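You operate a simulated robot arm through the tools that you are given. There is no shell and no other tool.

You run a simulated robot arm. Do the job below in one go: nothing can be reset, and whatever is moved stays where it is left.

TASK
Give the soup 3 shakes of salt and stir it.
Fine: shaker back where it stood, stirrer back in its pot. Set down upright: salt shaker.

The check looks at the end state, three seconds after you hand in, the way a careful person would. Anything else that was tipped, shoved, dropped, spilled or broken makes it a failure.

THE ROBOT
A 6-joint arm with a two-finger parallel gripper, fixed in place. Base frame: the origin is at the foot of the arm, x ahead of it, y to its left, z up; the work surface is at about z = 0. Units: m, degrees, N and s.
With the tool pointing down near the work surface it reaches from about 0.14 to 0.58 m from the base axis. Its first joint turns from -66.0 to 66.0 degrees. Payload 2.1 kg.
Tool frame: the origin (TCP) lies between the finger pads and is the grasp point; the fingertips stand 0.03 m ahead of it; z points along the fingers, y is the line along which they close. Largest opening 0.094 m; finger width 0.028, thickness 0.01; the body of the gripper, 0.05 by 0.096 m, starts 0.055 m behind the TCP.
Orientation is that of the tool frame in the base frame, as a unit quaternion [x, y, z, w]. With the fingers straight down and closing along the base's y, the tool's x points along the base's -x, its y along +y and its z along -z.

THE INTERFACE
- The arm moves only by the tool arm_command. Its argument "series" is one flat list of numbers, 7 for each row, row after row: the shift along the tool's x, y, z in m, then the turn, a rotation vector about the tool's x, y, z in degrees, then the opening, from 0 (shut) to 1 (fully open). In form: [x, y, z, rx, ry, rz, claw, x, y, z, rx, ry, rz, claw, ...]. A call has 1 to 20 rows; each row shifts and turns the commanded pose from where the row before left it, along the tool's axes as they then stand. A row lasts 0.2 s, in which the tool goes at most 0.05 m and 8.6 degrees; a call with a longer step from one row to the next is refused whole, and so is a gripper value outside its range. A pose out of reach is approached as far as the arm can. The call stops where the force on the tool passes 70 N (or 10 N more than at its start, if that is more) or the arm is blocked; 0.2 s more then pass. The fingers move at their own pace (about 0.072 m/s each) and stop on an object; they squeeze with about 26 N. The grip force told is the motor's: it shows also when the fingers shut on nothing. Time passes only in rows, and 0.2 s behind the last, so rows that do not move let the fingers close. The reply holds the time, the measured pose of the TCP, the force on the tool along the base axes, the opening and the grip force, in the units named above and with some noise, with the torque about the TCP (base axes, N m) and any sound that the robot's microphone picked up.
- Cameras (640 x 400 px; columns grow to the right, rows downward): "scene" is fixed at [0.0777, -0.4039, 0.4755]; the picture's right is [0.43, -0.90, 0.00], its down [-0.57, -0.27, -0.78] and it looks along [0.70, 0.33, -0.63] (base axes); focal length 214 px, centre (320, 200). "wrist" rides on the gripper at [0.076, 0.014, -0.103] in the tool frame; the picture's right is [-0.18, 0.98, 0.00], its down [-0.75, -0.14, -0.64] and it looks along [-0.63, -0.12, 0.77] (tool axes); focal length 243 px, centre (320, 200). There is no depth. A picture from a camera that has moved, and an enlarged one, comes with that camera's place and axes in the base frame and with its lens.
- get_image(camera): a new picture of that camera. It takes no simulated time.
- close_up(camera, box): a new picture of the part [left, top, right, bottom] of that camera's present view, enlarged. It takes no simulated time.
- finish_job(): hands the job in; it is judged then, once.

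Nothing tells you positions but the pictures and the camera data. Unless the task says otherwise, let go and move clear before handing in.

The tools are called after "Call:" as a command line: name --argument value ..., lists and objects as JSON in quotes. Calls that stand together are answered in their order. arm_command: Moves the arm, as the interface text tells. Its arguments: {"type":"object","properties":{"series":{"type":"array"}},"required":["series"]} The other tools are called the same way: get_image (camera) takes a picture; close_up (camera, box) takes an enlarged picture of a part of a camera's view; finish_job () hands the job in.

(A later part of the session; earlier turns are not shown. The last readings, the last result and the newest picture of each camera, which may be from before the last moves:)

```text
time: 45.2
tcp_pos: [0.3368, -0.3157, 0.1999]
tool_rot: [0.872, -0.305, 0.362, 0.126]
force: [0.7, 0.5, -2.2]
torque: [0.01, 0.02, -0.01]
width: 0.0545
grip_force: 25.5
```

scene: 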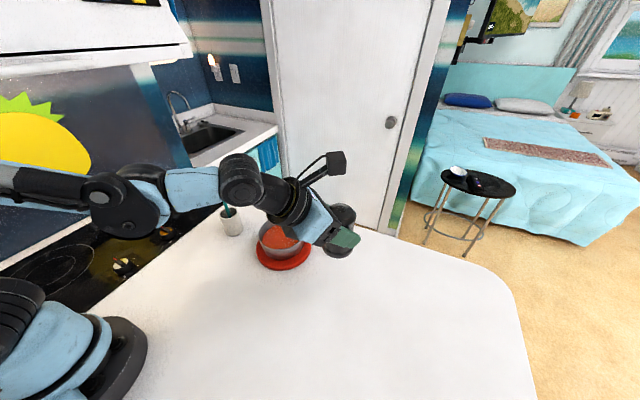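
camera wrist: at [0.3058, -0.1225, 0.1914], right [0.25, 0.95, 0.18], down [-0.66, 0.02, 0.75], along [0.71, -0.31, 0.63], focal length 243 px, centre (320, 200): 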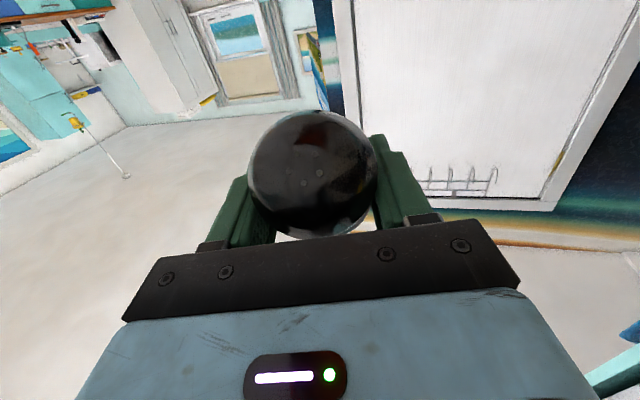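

The orientation matches the grasp, and I'm 1 mm from the original x and y. I'll descend most of the way.

Call:
arm_command --series '[-0.0007, 0.0007, -0.0007, 0, 0, 0, 0, -0.0221, 0, 0.0221, 0, 0, 0, 0, -0.0221, 0, 0.0221, 0, 0, 0, 0, -0.0221, 0, 0.0221, 0, 0, 0, 0, -0.0221, 0, 0.0221, 0, 0, 0, 0, 0, 0, 0, 0, 0, 0, 0]'

Call:
close_up --camera "scene" --box '[270, 190, 390, 310]'

```text
time: 46.6
tcp_pos: [0.3341, -0.3161, 0.0744]
tool_rot: [0.872, -0.304, 0.362, 0.125]
force: [0.3, 0.3, -1.3]
torque: [0.0, 0.02, -0.01]
width: 0.0548
grip_force: 25.3
```

```text
3.33 times, centred on (330, 250) of scene
camera zoom: at [0.0777, -0.4039, 0.4755], right [0.43, -0.9, 0.0], down [-0.57, -0.27, -0.78], along [0.7, 0.33, -0.63], focal length 715 px, centre (287, 33)
```

zoom: 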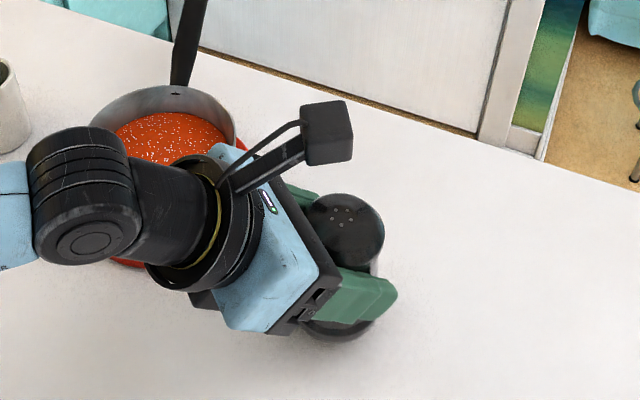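

It's 19 mm above the resting height. I'll lower it slowly.

Call:
arm_command --series '[-0.0028, 0, 0.0028, 0, 0, 0, 0, -0.0028, 0, 0.0028, 0, 0, 0, 0, -0.0028, 0, 0.0028, 0, 0, 0, 0, -0.0028, 0, 0.0028, 0, 0, 0, 0, 0, 0, 0, 0, 0, 0, 0]'

Call:
arm_command --series '[-0.0007, 0, 0.0007, 0, 0, 0, 0, -0.0007, 0, 0.0007, 0, 0, 0, 0]'

```text
time: 47.8
tcp_pos: [0.3357, -0.3159, 0.0591]
tool_rot: [0.872, -0.304, 0.362, 0.125]
force: [-0.4, -1.0, -2.2]
torque: [0.03, 0.0, -0.01]
width: 0.0544
grip_force: 26.2
```

```text
time: 48.4
tcp_pos: [0.3347, -0.315, 0.0582]
tool_rot: [0.872, -0.304, 0.362, 0.125]
force: [-0.8, -0.3, 1.2]
torque: [-0.04, 0.01, -0.01]
width: 0.0546
grip_force: 26.4
```

The force may just be changing sign, which would mean first contact. I'll take two more 1 mm steps to confirm.

Call:
arm_command --series '[-0.0007, 0, 0.0007, 0, 0, 0, 0, 0, 0, 0, 0, 0, 0, 0]'

Call:
arm_command --series '[-0.0007, 0, 0.0007, 0, 0, 0, 0, 0, 0, 0, 0, 0, 0, 0]'

Call:
close_up --camera "scene" --box '[270, 190, 390, 310]'

```text
time: 49.0
tcp_pos: [0.3355, -0.315, 0.0568]
tool_rot: [0.871, -0.304, 0.364, 0.126]
force: [-7.0, 7.4, 30.1]
torque: [-0.06, -0.18, -0.05]
width: 0.0546
grip_force: 25.7
```

```text
time: 49.6
tcp_pos: [0.3344, -0.315, 0.0561]
tool_rot: [0.872, -0.305, 0.362, 0.126]
force: [-3.1, 2.8, 29.3]
torque: [-0.1, -0.17, 0.01]
width: 0.0548
grip_force: 25.5
```

```text
3.33 times, centred on (330, 250) of scene
camera zoom: at [0.0776, -0.4038, 0.4756], right [0.43, -0.9, 0.0], down [-0.57, -0.27, -0.78], along [0.7, 0.33, -0.63], focal length 715 px, centre (287, 33)
```

zoom: 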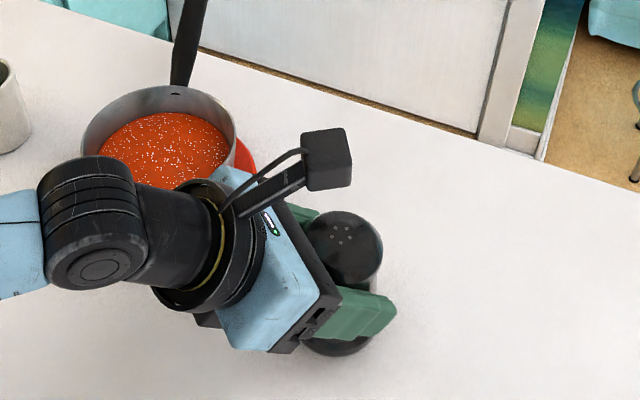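

There's firm contact at about 30 N, so the shaker is on the counter. I'll back off about 1 mm to relieve the press before opening.

Call:
arm_command --series '[0.0007, 0, -0.0007, 0, 0, 0, 0, 0, 0, 0, 0, 0, 0, 0]'

```text
time: 50.2
tcp_pos: [0.3344, -0.3155, 0.0562]
tool_rot: [0.873, -0.304, 0.361, 0.125]
force: [3.0, -2.5, 7.8]
torque: [-0.29, -0.39, -0.02]
width: 0.0546
grip_force: 26.1
```

About 8 N remains. I'll back off slightly more and then open the fingers.

Call:
arm_command --series '[0.0003, 0, -0.0003, 0, 0, 0, 0, 0, 0, 0, 0, 0, 0, 0, 0, 0, 0, 0, 0, 0, 0.62, 0, 0, 0, 0, 0, 0, 0.75, 0, 0, 0, 0, 0, 0, 1, 0, 0, 0, 0, 0, 0, 1]'

Call:
close_up --camera "scene" --box '[270, 190, 390, 310]'

Call:
get_image --camera "wrist"

```text
time: 51.6
tcp_pos: [0.3348, -0.3157, 0.0568]
tool_rot: [0.873, -0.304, 0.361, 0.125]
force: [0.6, -0.3, -0.1]
torque: [-0.02, -0.02, 0.0]
width: 0.0939
grip_force: 0.0
```

```text
3.33 times, centred on (330, 250) of scene
camera zoom: at [0.0777, -0.4039, 0.4755], right [0.43, -0.9, 0.0], down [-0.57, -0.27, -0.78], along [0.7, 0.33, -0.63], focal length 715 px, centre (287, 33)
```

zoom: 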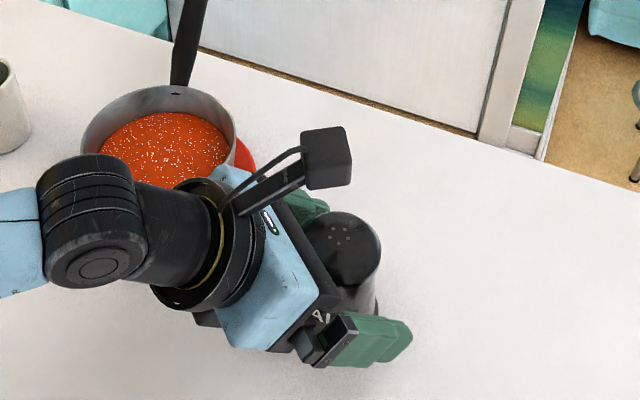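

```text
taken
camera wrist: at [0.312, -0.3165, 0.1821], right [-0.71, -0.69, -0.13], down [-0.69, 0.72, -0.08], along [0.15, 0.03, -0.99], focal length 243 px, centre (320, 200)
```

wrist: 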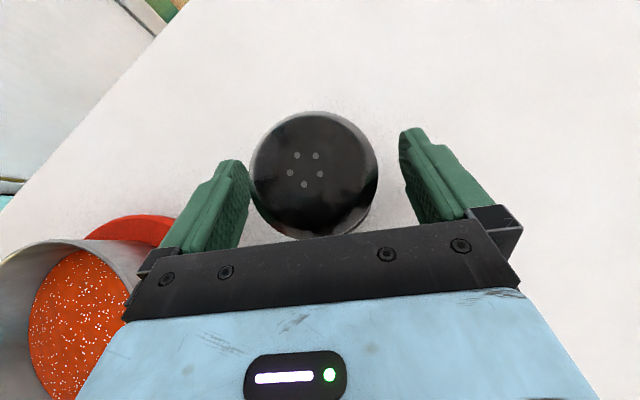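

The shaker is released and standing. I'll withdraw straight up and compare with the first picture.

Call:
arm_command --series '[0.0071, 0, -0.0071, 0, 0, 0, 1, 0.0177, 0, -0.0177, 0, 0, 0, 1, 0.0247, 0, -0.0247, 0, 0, 0, 1, 0.0283, 0, -0.0283, 0, 0, 0, 1, 0.0283, 0, -0.0283, 0, 0, 0, 1, 0.0283, 0, -0.0283, 0, 0, 0, 1]'

Call:
close_up --camera "scene" --box '[300, 240, 370, 305]'

Call:
get_image --camera "scene"

```text
time: 53.0
tcp_pos: [0.3335, -0.3156, 0.2475]
tool_rot: [0.873, -0.304, 0.361, 0.125]
force: [0.1, -0.6, 0.5]
torque: [-0.03, 0.02, 0.0]
width: 0.0939
grip_force: 0.1
```

```text
6.15 times, centred on (335, 272) of scene
camera zoom: at [0.0777, -0.4039, 0.4755], right [0.43, -0.9, 0.0], down [-0.57, -0.27, -0.78], along [0.7, 0.33, -0.63], focal length 1320 px, centre (228, -246)
```

zoom: 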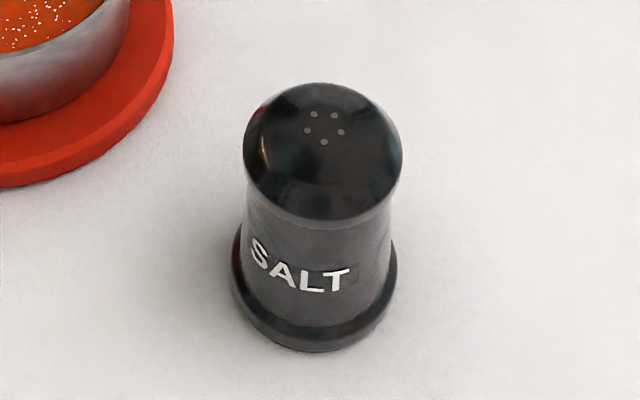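

```text
taken
```

scene: 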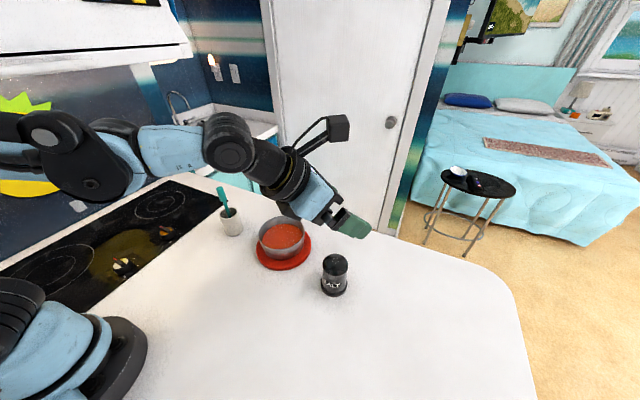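

The shaker is upright and within about 1–2 mm of where it stood, and the counter is clean. For the stirrer I'll roll the wrist back to its neutral side, in free air.

Call:
arm_command --series '[0, 0, 0, 0, 0, -8.18, 1, 0, 0, 0, 0, 0, -8.18, 1, 0, 0, 0, 0, 0, -8.18, 1, 0, 0, 0, 0, 0, -8.18, 1, 0, 0, 0, 0, 0, -8.18, 1, 0, 0, 0, 0, 0, -8.18, 1, 0, 0, 0, 0, 0, -8.18, 1, 0, 0, 0, 0, 0, -8.18, 1, 0, 0, 0, 0, 0, -8.18, 1, 0, 0, 0, 0, 0, -8.18, 1, 0, 0, 0, 0, 0, -8.18, 1, 0, 0, 0, 0, 0, -8.18, 1, 0, 0, 0, 0, 0, -8.18, 1, 0, 0, 0, 0, 0, -8.18, 1, 0, 0, 0, 0, 0, -8.18, 1, 0, 0, 0, 0, 0, -8.18, 1, 0, 0, 0, 0, 0, -8.18, 1, 0, 0, 0, 0, 0, -8.18, 1, 0, 0, 0, 0, 0, -8.18, 1, 0, 0, 0, 0, 0, -8.18, 1]'

Call:
arm_command --series '[0, 0, 0, 0, 0, -8.18, 1, 0, 0, 0, 0, 0, -8.18, 1, 0, 0, 0, 0, 7.5, 0, 1, 0, 0, 0, 0, 7.5, 0, 1, 0, 0, 0, 0, 7.5, 0, 1, 0, 0, 0, 0, 7.5, 0, 1, 0, 0, 0, 0, 7.5, 0, 1, 0, 0, 0, 0, 7.5, 0, 1, 0, 0, 0, 0, 0, -8.5, 1, 0, 0, 0, 0, 0, -8.5, 1, 0, 0, 0, 0, 0, -8.5, 1, 0, 0, 0, 0, 0, -8.5, 1, 0, 0, 0, 0, 0, 0, 1]'

Call:
get_image --camera "scene"

```text
time: 57.2
tcp_pos: [0.3343, -0.3153, 0.2467]
tool_rot: [0.425, 0.82, -0.073, 0.376]
force: [0.0, 0.3, -0.9]
torque: [-0.01, -0.01, -0.01]
width: 0.0941
grip_force: 0.0
```

```text
time: 60.0
tcp_pos: [0.336, -0.3156, 0.2457]
tool_rot: [0.039, 0.999, 0.0, 0.001]
force: [0.1, -0.2, 0.4]
torque: [0.04, -0.03, 0.02]
width: 0.0942
grip_force: 0.1
```

```text
taken
```

scene: 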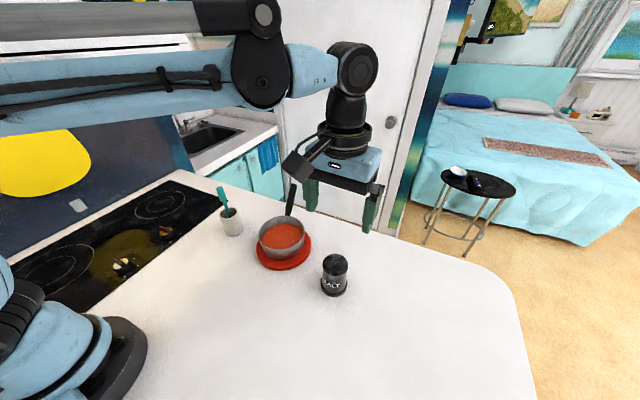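

The tool points straight down in its neutral roll. I'll move to a viewpoint from which the wrist camera sees the stirrer pot.

Call:
arm_command --series '[0.01254, 0.03859, -0.00679, 0, 0, 0, 1, 0.01254, 0.03859, -0.00679, 0, 0, 0, 1, 0.01254, 0.03859, -0.00679, 0, 0, 0, 1, 0.01254, 0.03859, -0.00679, 0, 0, 0, 1, 0.01254, 0.03859, -0.00679, 0, 0, 0, 1, 0.01254, 0.03859, -0.00679, 0, 0, 0, 1, 0.01254, 0.03859, -0.00679, 0, 0, 0, 1, 0.01254, 0.03859, -0.00679, 0, 0, 0, 1, 0, 0, 0, 0, 0, 0, 1]'

Call:
get_image --camera "wrist"

Call:
close_up --camera "scene" --box '[205, 175, 265, 245]'

```text
time: 62.0
tcp_pos: [0.2585, 0.0002, 0.3026]
tool_rot: [0.039, 0.999, 0.001, 0.001]
force: [0.4, 0.3, -0.4]
torque: [-0.02, -0.01, -0.03]
width: 0.0938
grip_force: 0.2
```

```text
taken
camera wrist: at [0.1847, 0.0187, 0.4042], right [0.26, 0.97, 0.0], down [0.74, -0.2, 0.64], along [0.62, -0.17, -0.77], focal length 243 px, centre (320, 200)
```

wrist: 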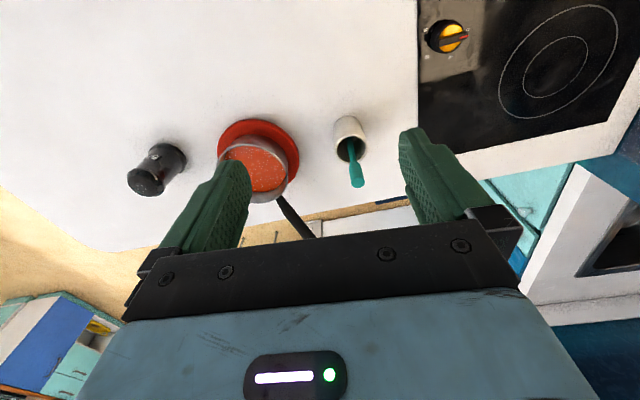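

```text
5.71 times, centred on (235, 210) of scene
camera zoom: at [0.0777, -0.4039, 0.4755], right [0.43, -0.9, 0.0], down [-0.57, -0.27, -0.78], along [0.7, 0.33, -0.63], focal length 1226 px, centre (806, 143)
```

zoom: 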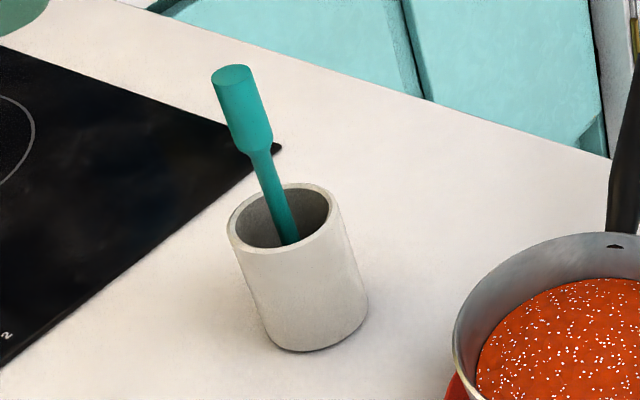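

Call:
close_up --camera "wrist" --box '[310, 105, 390, 195]'

```text
4.44 times, centred on (350, 150) of wrist
camera zoom: at [0.1847, 0.0187, 0.4042], right [0.26, 0.97, 0.0], down [0.74, -0.2, 0.64], along [0.62, -0.17, -0.77], focal length 1078 px, centre (187, 422)
```

zoom: 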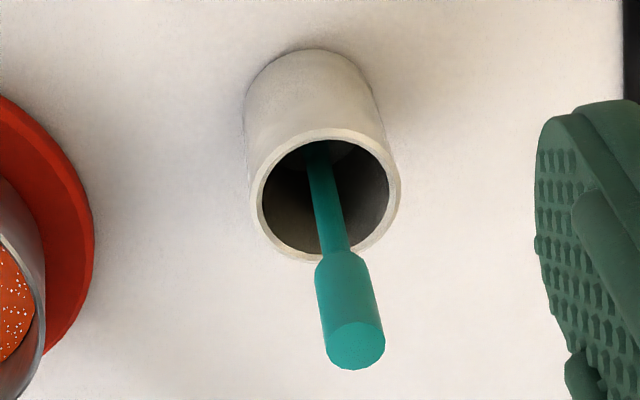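

From two views, the pot is centred near (0.368, 0.018), with its rim at z≈0.07 and an inner radius of about 21 mm. The stirrer stands almost vertical, with its handle top near (0.3675, 0.017, 0.157). I'll move above it for a closer look.

Call:
arm_command --series '[-0.0267, 0.0064, 0.0125, 0, 0, 0, 1, -0.0267, 0.0064, 0.0125, 0, 0, 0, 1, -0.0267, 0.0064, 0.0125, 0, 0, 0, 1, -0.0267, 0.0064, 0.0125, 0, 0, 0, 1, 0, 0, 0, 0, 0, 0, 1]'

Call:
get_image --camera "wrist"

Call:
close_up --camera "scene" --box '[190, 130, 290, 250]'

```text
time: 63.2
tcp_pos: [0.3681, 0.0175, 0.2521]
tool_rot: [0.039, 0.999, 0.0, 0.001]
force: [-0.5, -0.5, 0.5]
torque: [0.03, 0.02, -0.01]
width: 0.094
grip_force: 0.1
```

```text
taken
camera wrist: at [0.2931, 0.0361, 0.3534], right [0.26, 0.97, 0.0], down [0.74, -0.2, 0.64], along [0.62, -0.17, -0.77], focal length 243 px, centre (320, 200)
```

wrist: 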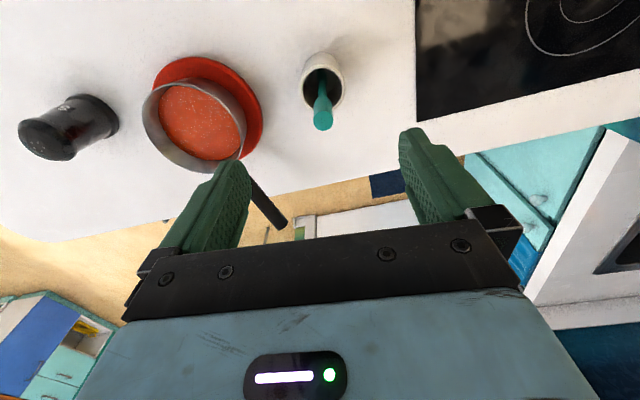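

```text
3.33 times, centred on (240, 190) of scene
camera zoom: at [0.0777, -0.4039, 0.4755], right [0.43, -0.9, 0.0], down [-0.57, -0.27, -0.78], along [0.7, 0.33, -0.63], focal length 715 px, centre (587, 233)
```

zoom: 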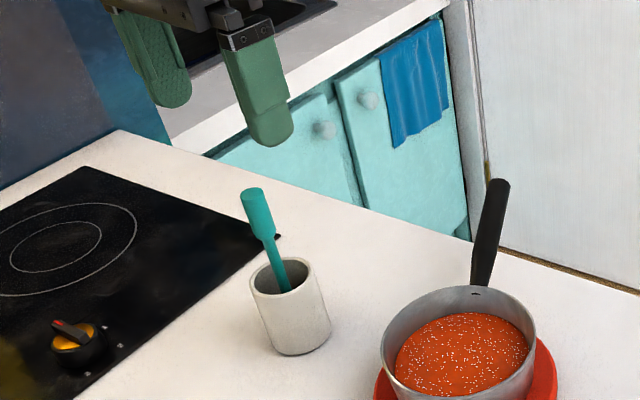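

Call:
close_up --camera "wrist" --box '[280, 40, 370, 140]'

```text
4.00 times, centred on (325, 90) of wrist
camera zoom: at [0.2931, 0.0361, 0.3534], right [0.26, 0.97, 0.0], down [0.74, -0.2, 0.64], along [0.62, -0.17, -0.77], focal length 970 px, centre (300, 640)
```

zoom: 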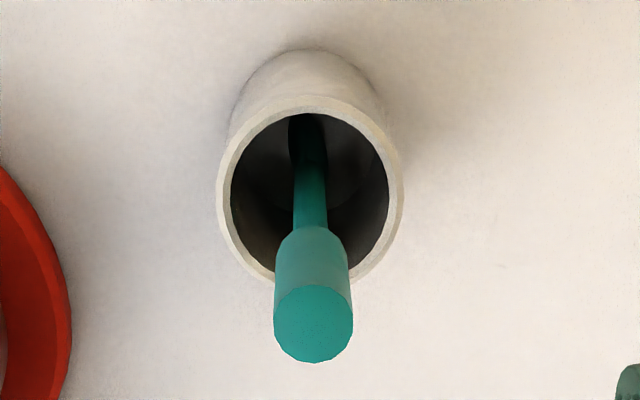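

The stirrer handle is about 16 mm thick, with its top at z≈0.157, leaning only a few degrees. The tool is already centred above it, so I'll descend straight down to put the pads around the handle.

Call:
arm_command --series '[0, 0, 0.0285, 0, 0, 0, 1, 0, 0, 0.0285, 0, 0, 0, 1, 0, 0, 0.0285, 0, 0, 0, 1, 0, 0, 0.0285, 0, 0, 0, 1, 0, 0, 0, 0, 0, 0, 1]'

Call:
get_image --camera "wrist"

Call:
close_up --camera "scene" --box '[190, 130, 290, 250]'

```text
time: 64.4
tcp_pos: [0.3673, 0.0174, 0.1365]
tool_rot: [0.04, 0.999, 0.0, 0.001]
force: [-0.8, 0.0, -0.3]
torque: [0.02, -0.01, 0.01]
width: 0.094
grip_force: 0.2
```

```text
taken
camera wrist: at [0.2926, 0.0364, 0.2384], right [0.26, 0.97, 0.0], down [0.74, -0.2, 0.64], along [0.62, -0.17, -0.77], focal length 243 px, centre (320, 200)
```

wrist: 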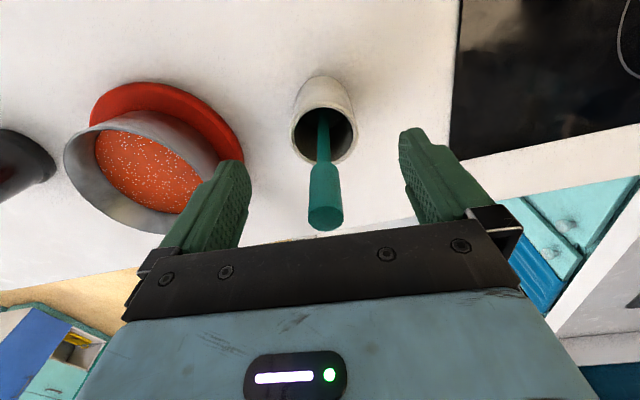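

```text
3.33 times, centred on (240, 190) of scene
camera zoom: at [0.0777, -0.4039, 0.4755], right [0.43, -0.9, 0.0], down [-0.57, -0.27, -0.78], along [0.7, 0.33, -0.63], focal length 715 px, centre (587, 233)
```

zoom: 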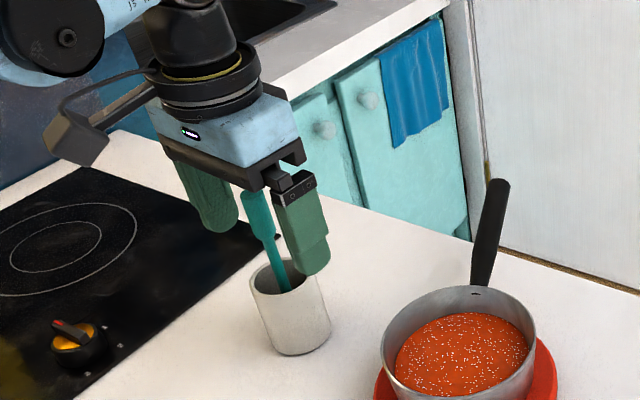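

The handle sits centred between the pads. I'll shift 2 mm forward and close on it.

Call:
arm_command --series '[-0.002, 0, 0, 0, 0, 0, 1, 0, 0, 0, 0, 0, 0, 0.6, 0, 0, 0, 0, 0, 0, 0.35, 0, 0, 0, 0, 0, 0, 0.25, 0, 0, 0, 0, 0, 0, 0, 0, 0, 0, 0, 0, 0, 0, 0, 0, 0, 0, 0, 0, 0]'

Call:
get_image --camera "wrist"

Call:
close_up --camera "scene" --box '[190, 130, 290, 250]'

```text
time: 66.0
tcp_pos: [0.3689, 0.0186, 0.1364]
tool_rot: [0.038, 0.999, 0.001, 0.001]
force: [0.3, 0.1, 0.2]
torque: [0.07, 0.0, -0.01]
width: 0.0156
grip_force: 26.1
```

```text
taken
camera wrist: at [0.2947, 0.0363, 0.2388], right [0.26, 0.97, 0.0], down [0.74, -0.2, 0.64], along [0.62, -0.17, -0.77], focal length 243 px, centre (320, 200)
```

wrist: 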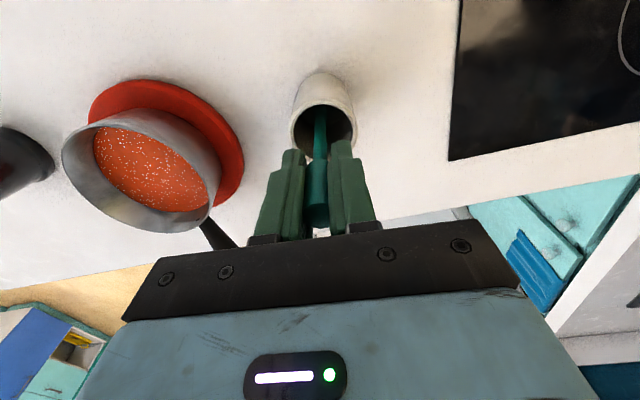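

```text
3.33 times, centred on (240, 190) of scene
camera zoom: at [0.0777, -0.4039, 0.4755], right [0.43, -0.9, 0.0], down [-0.57, -0.27, -0.78], along [0.7, 0.33, -0.63], focal length 715 px, centre (587, 233)
```

zoom: 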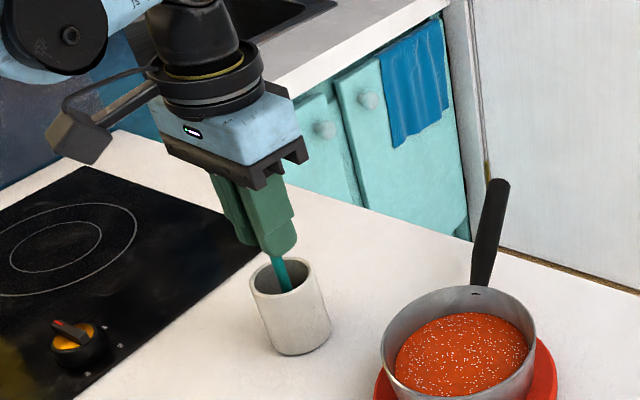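

The handle is gripped (15.6 mm wide) and the pot didn't move. I'll lift straight up, slowly at first.

Call:
arm_command --series '[0, 0, -0.005, 0, 0, 0, 0, 0, 0, -0.01, 0, 0, 0, 0, 0, 0, -0.015, 0, 0, 0, 0, 0, 0, -0.015, 0, 0, 0, 0, 0, 0, -0.015, 0, 0, 0, 0, 0, 0, -0.02, 0, 0, 0, 0, 0, 0, -0.02, 0, 0, 0, 0, 0, 0, 0, 0, 0, 0, 0]'

Call:
get_image --camera "scene"

Call:
close_up --camera "scene" --box '[190, 110, 290, 250]'

Call:
get_image --camera "wrist"

```text
time: 67.8
tcp_pos: [0.3684, 0.0165, 0.2377]
tool_rot: [0.039, 0.999, 0.001, 0.001]
force: [0.3, -0.5, 0.7]
torque: [0.01, 0.02, 0.01]
width: 0.0154
grip_force: 26.0
```

```text
taken
```

scene: 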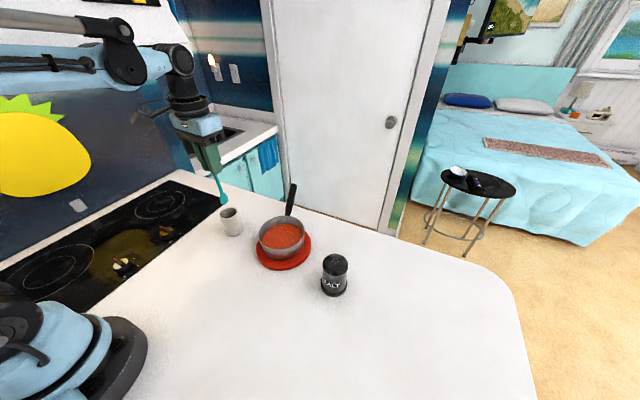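

```text
2.86 times, centred on (240, 180) of scene
camera zoom: at [0.0777, -0.4039, 0.4755], right [0.43, -0.9, 0.0], down [-0.57, -0.27, -0.78], along [0.7, 0.33, -0.63], focal length 613 px, centre (549, 257)
```

zoom: 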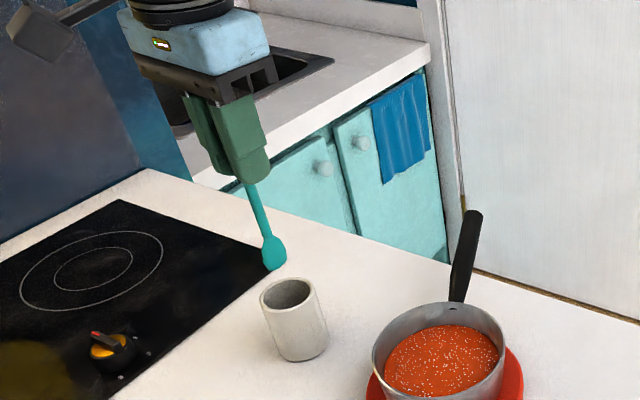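

```text
taken
camera wrist: at [0.2947, 0.0355, 0.3392], right [0.26, 0.97, 0.0], down [0.74, -0.2, 0.64], along [0.62, -0.17, -0.77], focal length 243 px, centre (320, 200)
```

wrist: 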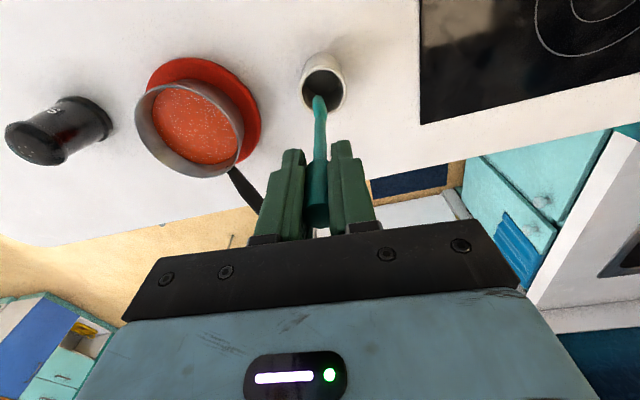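

The stirrer is a small spoon whose tip is about 0.137 m below the TCP. The pot is still standing, and the soup surface is near z≈0.042. I'll carry the spoon above the pan's centre.

Call:
arm_command --series '[0, 0, -0.02, 0, 0, 0, 0, -0.0051, -0.0335, 0, 0, 0, 0, 0, -0.0051, -0.0335, 0, 0, 0, 0, 0, -0.0051, -0.0335, 0, 0, 0, 0, 0, -0.0051, -0.0335, 0, 0, 0, 0, 0, -0.0051, -0.0335, 0, 0, 0, 0, 0, 0, 0, 0, 0, 0, 0, 0]'

Call:
close_up --camera "scene" --box '[230, 130, 340, 280]'

Call:
get_image --camera "wrist"

```text
time: 69.4
tcp_pos: [0.3809, -0.1529, 0.2572]
tool_rot: [0.039, 0.999, 0.001, 0.001]
force: [-0.1, -0.8, -0.6]
torque: [0.02, -0.01, 0.02]
width: 0.016
grip_force: 25.9
```

```text
2.67 times, centred on (285, 205) of scene
camera zoom: at [0.0777, -0.4039, 0.4755], right [0.43, -0.9, 0.0], down [-0.57, -0.27, -0.78], along [0.7, 0.33, -0.63], focal length 572 px, centre (413, 187)
```

zoom: 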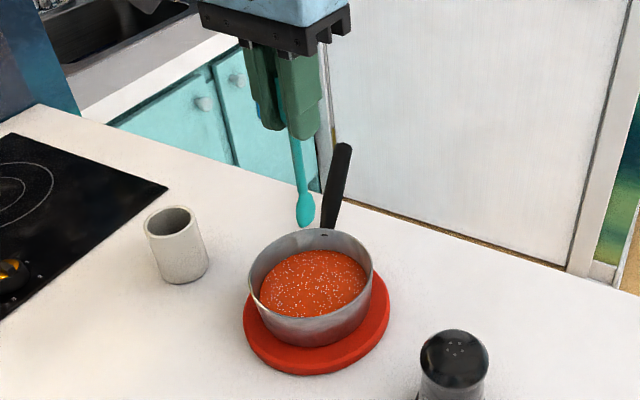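

```text
taken
camera wrist: at [0.3069, -0.1344, 0.3582], right [0.26, 0.97, 0.0], down [0.74, -0.2, 0.64], along [0.62, -0.17, -0.77], focal length 243 px, centre (320, 200)
```

wrist: 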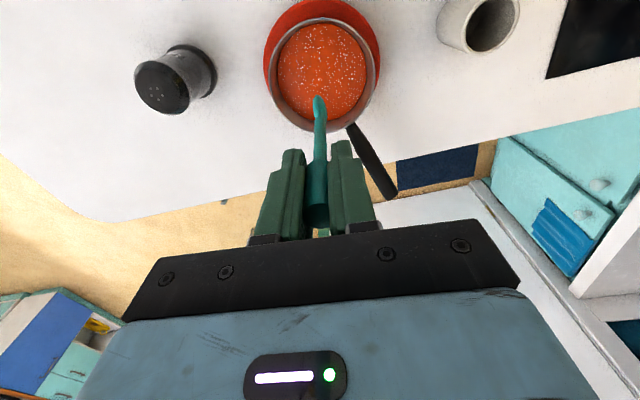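

The spoon tip hangs at about (0.377, -0.152, 0.120), over the centre of the soup. I'll lower it in, gently near the end.

Call:
arm_command --series '[0, 0, 0.02, 0, 0, 0, 0, 0, 0, 0.02, 0, 0, 0, 0, 0, 0, 0.02, 0, 0, 0, 0, 0, 0, 0.01, 0, 0, 0, 0, 0, 0, 0, 0, 0, 0, 0]'

Call:
close_up --camera "scene" --box '[230, 150, 340, 290]'

```text
time: 70.6
tcp_pos: [0.3822, -0.1527, 0.1873]
tool_rot: [0.039, 0.999, 0.001, 0.0]
force: [0.2, -0.5, 0.4]
torque: [0.0, 0.03, 0.01]
width: 0.0156
grip_force: 26.1
```

```text
2.86 times, centred on (285, 220) of scene
camera zoom: at [0.0777, -0.4039, 0.4755], right [0.43, -0.9, 0.0], down [-0.57, -0.27, -0.78], along [0.7, 0.33, -0.63], focal length 613 px, centre (420, 143)
```

zoom: 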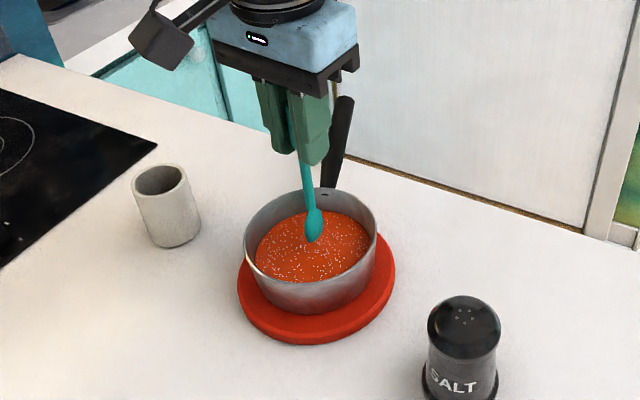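

The tip is just above the soup surface. I'll lower it another 23 mm in small steps while watching the force.

Call:
arm_command --series '[0, 0, 0.008, 0, 0, 0, 0, 0, 0, 0.008, 0, 0, 0, 0, 0, 0, 0.007, 0, 0, 0, 0, 0, 0, 0, 0, 0, 0, 0]'

Call:
close_up --camera "scene" --box '[230, 150, 340, 290]'

```text
time: 71.6
tcp_pos: [0.3819, -0.1526, 0.1632]
tool_rot: [0.039, 0.999, 0.0, 0.0]
force: [-0.8, 1.2, -0.2]
torque: [-0.03, -0.03, 0.03]
width: 0.0155
grip_force: 26.1
```

```text
2.86 times, centred on (285, 220) of scene
camera zoom: at [0.0777, -0.4039, 0.4755], right [0.43, -0.9, 0.0], down [-0.57, -0.27, -0.78], along [0.7, 0.33, -0.63], focal length 613 px, centre (420, 143)
```

zoom: 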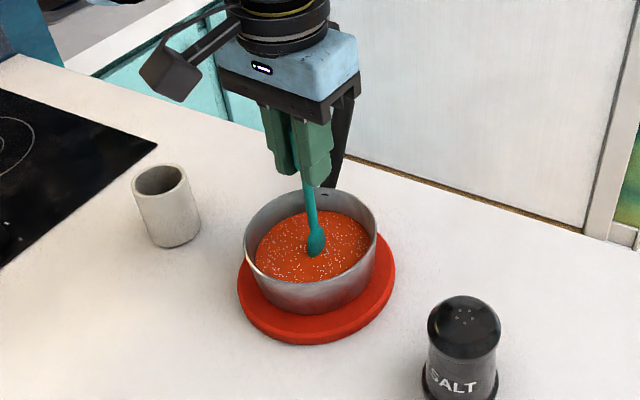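

The spoon is immersed with no contact force. I'll stir with a circle of 24 mm radius, well inside the 54 mm soup radius.

Call:
arm_command --series '[0.012, 0, 0, 0, 0, 0, 0, 0.012, 0, 0, 0, 0, 0, 0, -0.0032, 0.012, 0, 0, 0, 0, 0, -0.0088, 0.0088, 0, 0, 0, 0, 0, -0.012, 0.0032, 0, 0, 0, 0, 0, -0.012, -0.0032, 0, 0, 0, 0, 0, -0.0088, -0.0088, 0, 0, 0, 0, 0, -0.0032, -0.012, 0, 0, 0, 0, 0, 0.0032, -0.012, 0, 0, 0, 0, 0, 0.0088, -0.0088, 0, 0, 0, 0, 0, 0.012, -0.0032, 0, 0, 0, 0, 0, 0.012, 0.0032, 0, 0, 0, 0, 0, 0.0088, 0.0088, 0, 0, 0, 0, 0, 0.0032, 0.012, 0, 0, 0, 0, 0]'

Call:
close_up --camera "scene" --box '[230, 150, 340, 290]'

```text
time: 74.6
tcp_pos: [0.3588, -0.1503, 0.1655]
tool_rot: [0.039, 0.999, 0.001, 0.002]
force: [0.0, -0.4, 0.3]
torque: [0.0, -0.04, -0.01]
width: 0.016
grip_force: 26.2
```

```text
2.86 times, centred on (285, 220) of scene
camera zoom: at [0.0777, -0.4039, 0.4755], right [0.43, -0.9, 0.0], down [-0.57, -0.27, -0.78], along [0.7, 0.33, -0.63], focal length 613 px, centre (420, 143)
```

zoom: 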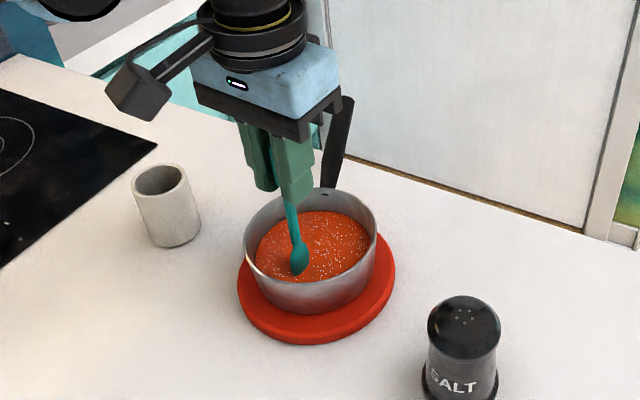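

It's stirring freely, with no wall contact and no spill. I'll do two more full turns.

Call:
arm_command --series '[-0.00458, 0.01411, 0, 0, 0, 0, 0, -0.012, 0.00872, 0, 0, 0, 0, 0, -0.01484, 0, 0, 0, 0, 0, 0, -0.012, -0.00872, 0, 0, 0, 0, 0, -0.00458, -0.01411, 0, 0, 0, 0, 0, 0.00458, -0.01411, 0, 0, 0, 0, 0, 0.012, -0.00872, 0, 0, 0, 0, 0, 0.01484, 0, 0, 0, 0, 0, 0, 0.012, 0.00872, 0, 0, 0, 0, 0, 0.00458, 0.01411, 0, 0, 0, 0, 0, -0.00458, 0.01411, 0, 0, 0, 0, 0, -0.012, 0.00872, 0, 0, 0, 0, 0, -0.01484, 0, 0, 0, 0, 0, 0, -0.012, -0.00872, 0, 0, 0, 0, 0, -0.00458, -0.01411, 0, 0, 0, 0, 0, 0.00458, -0.01411, 0, 0, 0, 0, 0, 0.012, -0.00872, 0, 0, 0, 0, 0, 0.01484, 0, 0, 0, 0, 0, 0, 0.012, 0.00872, 0, 0, 0, 0, 0, 0.00458, 0.01411, 0, 0, 0, 0, 0]'

Call:
close_up --camera "scene" --box '[250, 210, 320, 270]'

```text
time: 78.8
tcp_pos: [0.3576, -0.1502, 0.1641]
tool_rot: [0.039, 0.999, 0.0, 0.001]
force: [0.4, 0.1, -0.5]
torque: [0.03, 0.01, -0.01]
width: 0.0156
grip_force: 25.8
```

```text
6.67 times, centred on (285, 240) of scene
camera zoom: at [0.0777, -0.4039, 0.4755], right [0.43, -0.9, 0.0], down [-0.57, -0.27, -0.78], along [0.7, 0.33, -0.63], focal length 1430 px, centre (553, -67)
```

zoom: 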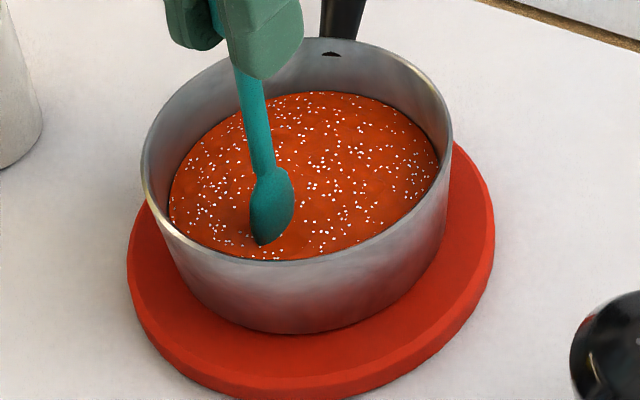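

The surface grains haven't changed and most of the spoon's bowl is still visible, so the spoon may be barely dipping in. I'll look closer to judge the true soup level.

Call:
close_up --camera "scene" --box '[265, 215, 300, 245]'

Call:
get_image --camera "wrist"

Call:
close_up --camera "wrist" --box '[250, 40, 390, 150]'

```text
13.33 times, centred on (282, 230) of scene
camera zoom: at [0.0777, -0.4039, 0.4755], right [0.43, -0.9, 0.0], down [-0.57, -0.27, -0.78], along [0.7, 0.33, -0.63], focal length 2860 px, centre (820, -200)
```

zoom: 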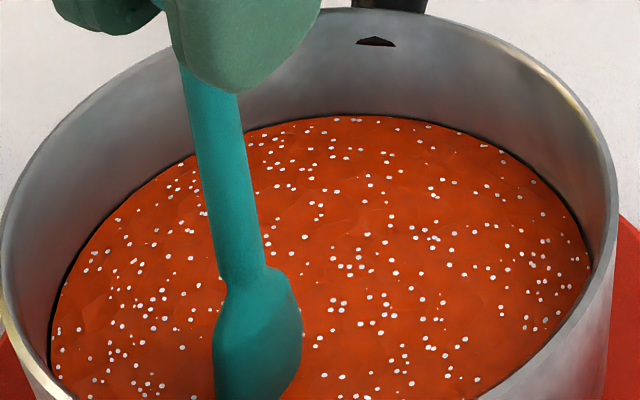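

```text
taken
camera wrist: at [0.283, -0.1317, 0.2662], right [0.26, 0.97, 0.0], down [0.74, -0.2, 0.64], along [0.62, -0.17, -0.77], focal length 243 px, centre (320, 200)
```

wrist: 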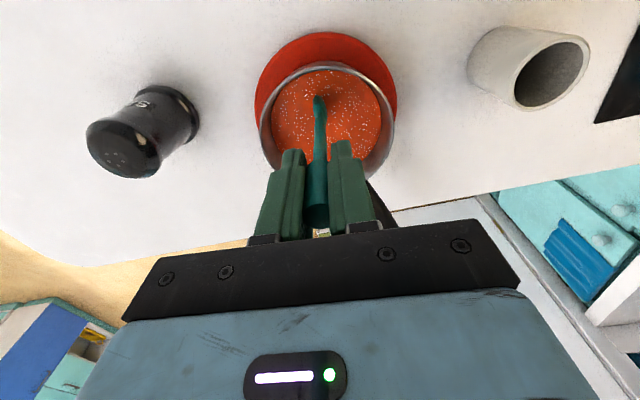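

```text
3.64 times, centred on (320, 95) of wrist
camera zoom: at [0.283, -0.1317, 0.2662], right [0.26, 0.97, 0.0], down [0.74, -0.2, 0.64], along [0.62, -0.17, -0.77], focal length 882 px, centre (320, 582)
```

zoom: 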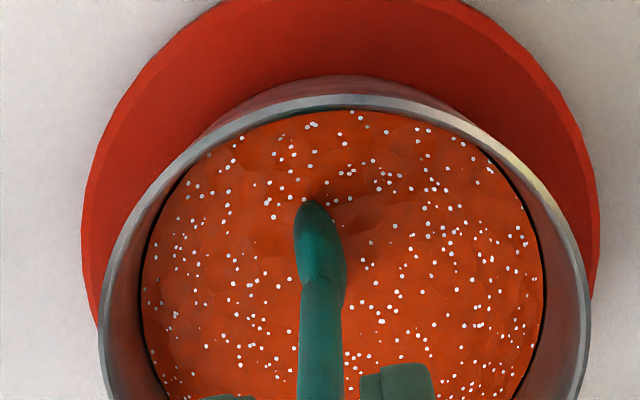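

The soup level looks nearer z≈0.033, so the spoon tip at about z≈0.027 is only skimming. I'll lower it in small steps and watch the force for the pan's floor.

Call:
arm_command --series '[0, 0, 0.002, 0, 0, 0, 0, 0, 0, 0.002, 0, 0, 0, 0, 0, 0, 0, 0, 0, 0, 0]'

Call:
close_up --camera "scene" --box '[260, 225, 295, 255]'

```text
time: 79.6
tcp_pos: [0.3586, -0.1497, 0.1602]
tool_rot: [0.04, 0.999, 0.001, 0.001]
force: [0.6, 0.5, 0.6]
torque: [-0.04, 0.01, -0.03]
width: 0.0158
grip_force: 26.4
```

```text
13.33 times, centred on (278, 240) of scene
camera zoom: at [0.0777, -0.4039, 0.4755], right [0.43, -0.9, 0.0], down [-0.57, -0.27, -0.78], along [0.7, 0.33, -0.63], focal length 2860 px, centre (887, -333)
```

zoom: 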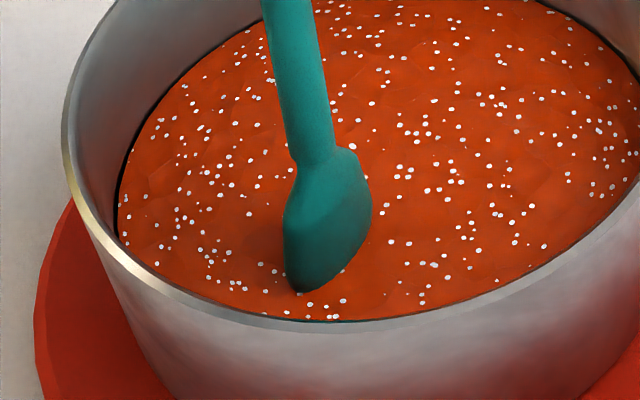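

It still looks shallow, with no floor contact. I'll lower 4 mm more in 1 mm steps.

Call:
arm_command --series '[0, 0, 0.001, 0, 0, 0, 0, 0, 0, 0.001, 0, 0, 0, 0, 0, 0, 0.001, 0, 0, 0, 0, 0, 0, 0.001, 0, 0, 0, 0, 0, 0, 0, 0, 0, 0, 0]'

Call:
close_up --camera "scene" --box '[260, 225, 295, 255]'

```text
time: 80.8
tcp_pos: [0.3584, -0.1498, 0.1555]
tool_rot: [0.039, 0.999, 0.0, 0.0]
force: [-1.1, -0.6, 0.3]
torque: [0.03, -0.04, 0.01]
width: 0.0158
grip_force: 25.9
```

```text
13.33 times, centred on (278, 240) of scene
camera zoom: at [0.0777, -0.4039, 0.4755], right [0.43, -0.9, 0.0], down [-0.57, -0.27, -0.78], along [0.7, 0.33, -0.63], focal length 2860 px, centre (887, -333)
```

zoom: 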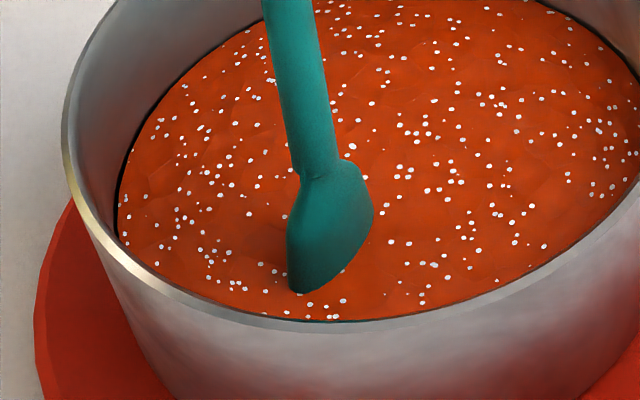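

The visible tip now stays fixed while the shoulder sinks, so the spoon is about 9 mm or more under the surface with no floor contact. I'll stir two turns at this depth and check the surface.

Call:
arm_command --series '[-0.00458, 0.01411, 0, 0, 0, 0, 0, -0.012, 0.00872, 0, 0, 0, 0, 0, -0.01484, 0, 0, 0, 0, 0, 0, -0.012, -0.00872, 0, 0, 0, 0, 0, -0.00458, -0.01411, 0, 0, 0, 0, 0, 0.00458, -0.01411, 0, 0, 0, 0, 0, 0.012, -0.00872, 0, 0, 0, 0, 0, 0.01484, 0, 0, 0, 0, 0, 0, 0.012, 0.00872, 0, 0, 0, 0, 0, 0.00458, 0.01411, 0, 0, 0, 0, 0, -0.00458, 0.01411, 0, 0, 0, 0, 0, -0.012, 0.00872, 0, 0, 0, 0, 0, -0.01484, 0, 0, 0, 0, 0, 0, -0.012, -0.00872, 0, 0, 0, 0, 0, -0.00458, -0.01411, 0, 0, 0, 0, 0, 0.00458, -0.01411, 0, 0, 0, 0, 0, 0.012, -0.00872, 0, 0, 0, 0, 0, 0.01484, 0, 0, 0, 0, 0, 0, 0.012, 0.00872, 0, 0, 0, 0, 0, 0.00458, 0.01411, 0, 0, 0, 0, 0]'

Call:
close_up --camera "scene" --box '[250, 210, 320, 270]'

```text
time: 85.0
tcp_pos: [0.3597, -0.151, 0.1566]
tool_rot: [0.039, 0.999, 0.001, 0.001]
force: [-0.3, 0.9, -0.7]
torque: [0.02, 0.03, 0.02]
width: 0.0157
grip_force: 25.9
```

```text
6.67 times, centred on (285, 240) of scene
camera zoom: at [0.0777, -0.4039, 0.4755], right [0.43, -0.9, 0.0], down [-0.57, -0.27, -0.78], along [0.7, 0.33, -0.63], focal length 1430 px, centre (553, -67)
```

zoom: 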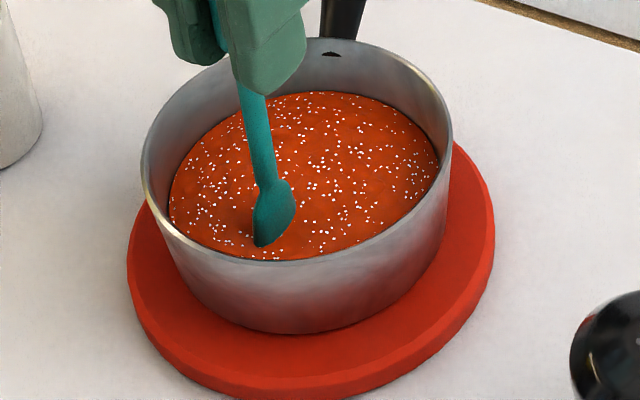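

The surface looks the same, the force stays low, and nothing has spilled. To be thorough I'll go slightly deeper and stir two more, wider turns.

Call:
arm_command --series '[0, 0, 0.001, 0, 0, 0, 0, 0, 0, 0.001, 0, 0, 0, 0, 0, 0, 0.001, 0, 0, 0, 0, 0, 0, 0, 0, 0, 0, 0]'

```text
time: 86.0
tcp_pos: [0.3577, -0.1506, 0.1538]
tool_rot: [0.04, 0.999, 0.0, 0.001]
force: [0.4, -0.4, -0.6]
torque: [0.02, 0.0, 0.03]
width: 0.0158
grip_force: 26.5
```

There's still no floor contact. I'll stir two wider turns (28 mm radius) and finish at the centre.

Call:
arm_command --series '[0.004, 0, 0, 0, 0, 0, 0, -0.00535, 0.01646, 0, 0, 0, 0, 0, -0.014, 0.01017, 0, 0, 0, 0, 0, -0.0173, 0, 0, 0, 0, 0, 0, -0.014, -0.01017, 0, 0, 0, 0, 0, -0.00535, -0.01646, 0, 0, 0, 0, 0, 0.00535, -0.01646, 0, 0, 0, 0, 0, 0.014, -0.01017, 0, 0, 0, 0, 0, 0.0173, 0, 0, 0, 0, 0, 0, 0.014, 0.01017, 0, 0, 0, 0, 0, 0.00535, 0.01646, 0, 0, 0, 0, 0]'

Call:
arm_command --series '[-0.00535, 0.01646, 0, 0, 0, 0, 0, -0.014, 0.01017, 0, 0, 0, 0, 0, -0.0173, 0, 0, 0, 0, 0, 0, -0.014, -0.01017, 0, 0, 0, 0, 0, -0.00535, -0.01646, 0, 0, 0, 0, 0, 0.00535, -0.01646, 0, 0, 0, 0, 0, 0.014, -0.01017, 0, 0, 0, 0, 0, 0.0173, 0, 0, 0, 0, 0, 0, 0.014, 0.01017, 0, 0, 0, 0, 0, 0.00535, 0.01646, 0, 0, 0, 0, 0, -0.014, 0, 0, 0, 0, 0, 0, -0.014, 0, 0, 0, 0, 0, 0, 0, 0, 0, 0, 0, 0, 0]'

Call:
close_up --camera "scene" --box '[230, 150, 340, 290]'

```text
time: 88.4
tcp_pos: [0.3538, -0.1488, 0.1522]
tool_rot: [0.038, 0.999, 0.001, 0.0]
force: [0.2, 0.1, 0.0]
torque: [-0.01, 0.01, 0.0]
width: 0.0159
grip_force: 26.3
```

```text
time: 91.2
tcp_pos: [0.3821, -0.1514, 0.1524]
tool_rot: [0.039, 0.999, 0.001, 0.001]
force: [-1.0, -0.8, -0.2]
torque: [0.04, -0.01, 0.03]
width: 0.0155
grip_force: 26.0
```

```text
2.86 times, centred on (285, 220) of scene
camera zoom: at [0.0777, -0.4039, 0.4755], right [0.43, -0.9, 0.0], down [-0.57, -0.27, -0.78], along [0.7, 0.33, -0.63], focal length 613 px, centre (420, 143)
```

zoom: 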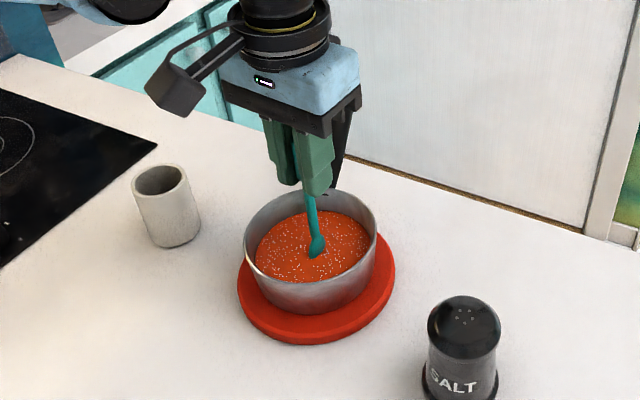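

Seven turns are done, and the pan, trivet and shaker haven't moved. I'll lift the spoon straight out slowly and pause over the pan.

Call:
arm_command --series '[0, 0, -0.008, 0, 0, 0, 0, 0, 0, -0.01, 0, 0, 0, 0, 0, 0, -0.012, 0, 0, 0, 0, 0, 0, -0.015, 0, 0, 0, 0, 0, 0, -0.02, 0, 0, 0, 0, 0, 0, -0.02, 0, 0, 0, 0, 0, 0, -0.02, 0, 0, 0, 0, 0, 0, 0, 0, 0, 0, 0, 0, 0, 0, 0, 0, 0, 0, 0, 0, 0, 0, 0, 0, 0, 0, 0, 0, 0, 0, 0, 0]'

Call:
close_up --camera "scene" --box '[230, 130, 340, 280]'

```text
time: 93.6
tcp_pos: [0.3815, -0.152, 0.2582]
tool_rot: [0.038, 0.999, 0.001, 0.001]
force: [-0.4, -0.2, 0.2]
torque: [-0.04, 0.02, 0.02]
width: 0.0156
grip_force: 25.9
```

```text
2.67 times, centred on (285, 205) of scene
camera zoom: at [0.0777, -0.4039, 0.4755], right [0.43, -0.9, 0.0], down [-0.57, -0.27, -0.78], along [0.7, 0.33, -0.63], focal length 572 px, centre (413, 187)
```

zoom: 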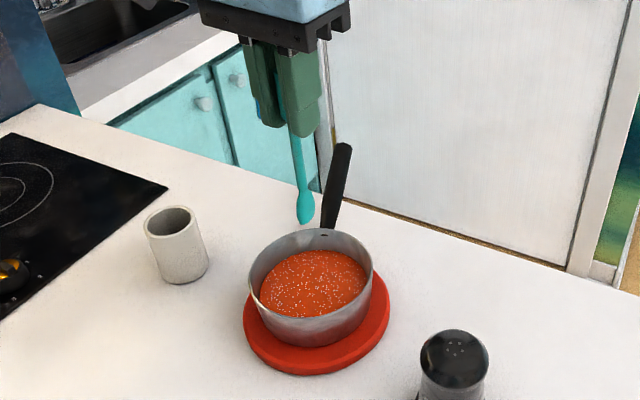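

The spoon is out, and nothing dripped or moved. I'll carry it back above its pot.

Call:
arm_command --series '[0.0052, 0.0336, 0, 0, 0, 0, 0, 0.0052, 0.0336, 0, 0, 0, 0, 0, 0.0052, 0.0336, 0, 0, 0, 0, 0, 0.0052, 0.0336, 0, 0, 0, 0, 0, 0.0052, 0.0336, 0, 0, 0, 0, 0, 0, 0, 0, 0, 0, 0, 0, 0, 0, 0, 0, 0, 0, 0]'

Call:
get_image --camera "wrist"

Call:
close_up --camera "scene" --box '[190, 110, 290, 250]'

Call:
arm_command --series '[0, 0, 0, 0, 0, 0, 0]'

```text
time: 95.2
tcp_pos: [0.369, 0.0201, 0.2595]
tool_rot: [0.039, 0.999, 0.001, 0.001]
force: [-0.7, -0.2, -0.1]
torque: [0.01, 0.02, 0.0]
width: 0.0155
grip_force: 25.8
```

```text
taken
camera wrist: at [0.2949, 0.0373, 0.3605], right [0.26, 0.97, 0.0], down [0.74, -0.2, 0.64], along [0.62, -0.17, -0.77], focal length 243 px, centre (320, 200)
```

wrist: 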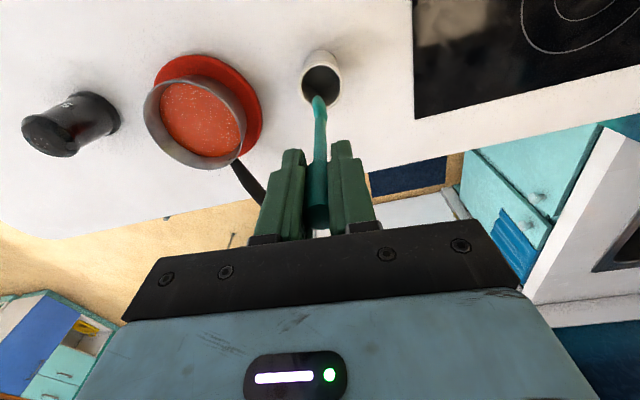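

```text
2.86 times, centred on (240, 180) of scene
camera zoom: at [0.0777, -0.4039, 0.4755], right [0.43, -0.9, 0.0], down [-0.57, -0.27, -0.78], along [0.7, 0.33, -0.63], focal length 613 px, centre (549, 257)
```

zoom: 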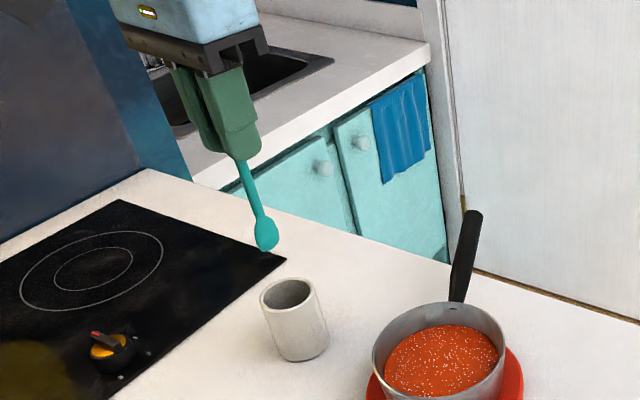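

```text
time: 95.6
tcp_pos: [0.3691, 0.0198, 0.2582]
tool_rot: [0.039, 0.999, 0.001, 0.0]
force: [0.2, 1.1, -0.5]
torque: [0.0, 0.01, 0.02]
width: 0.0158
grip_force: 25.5
```

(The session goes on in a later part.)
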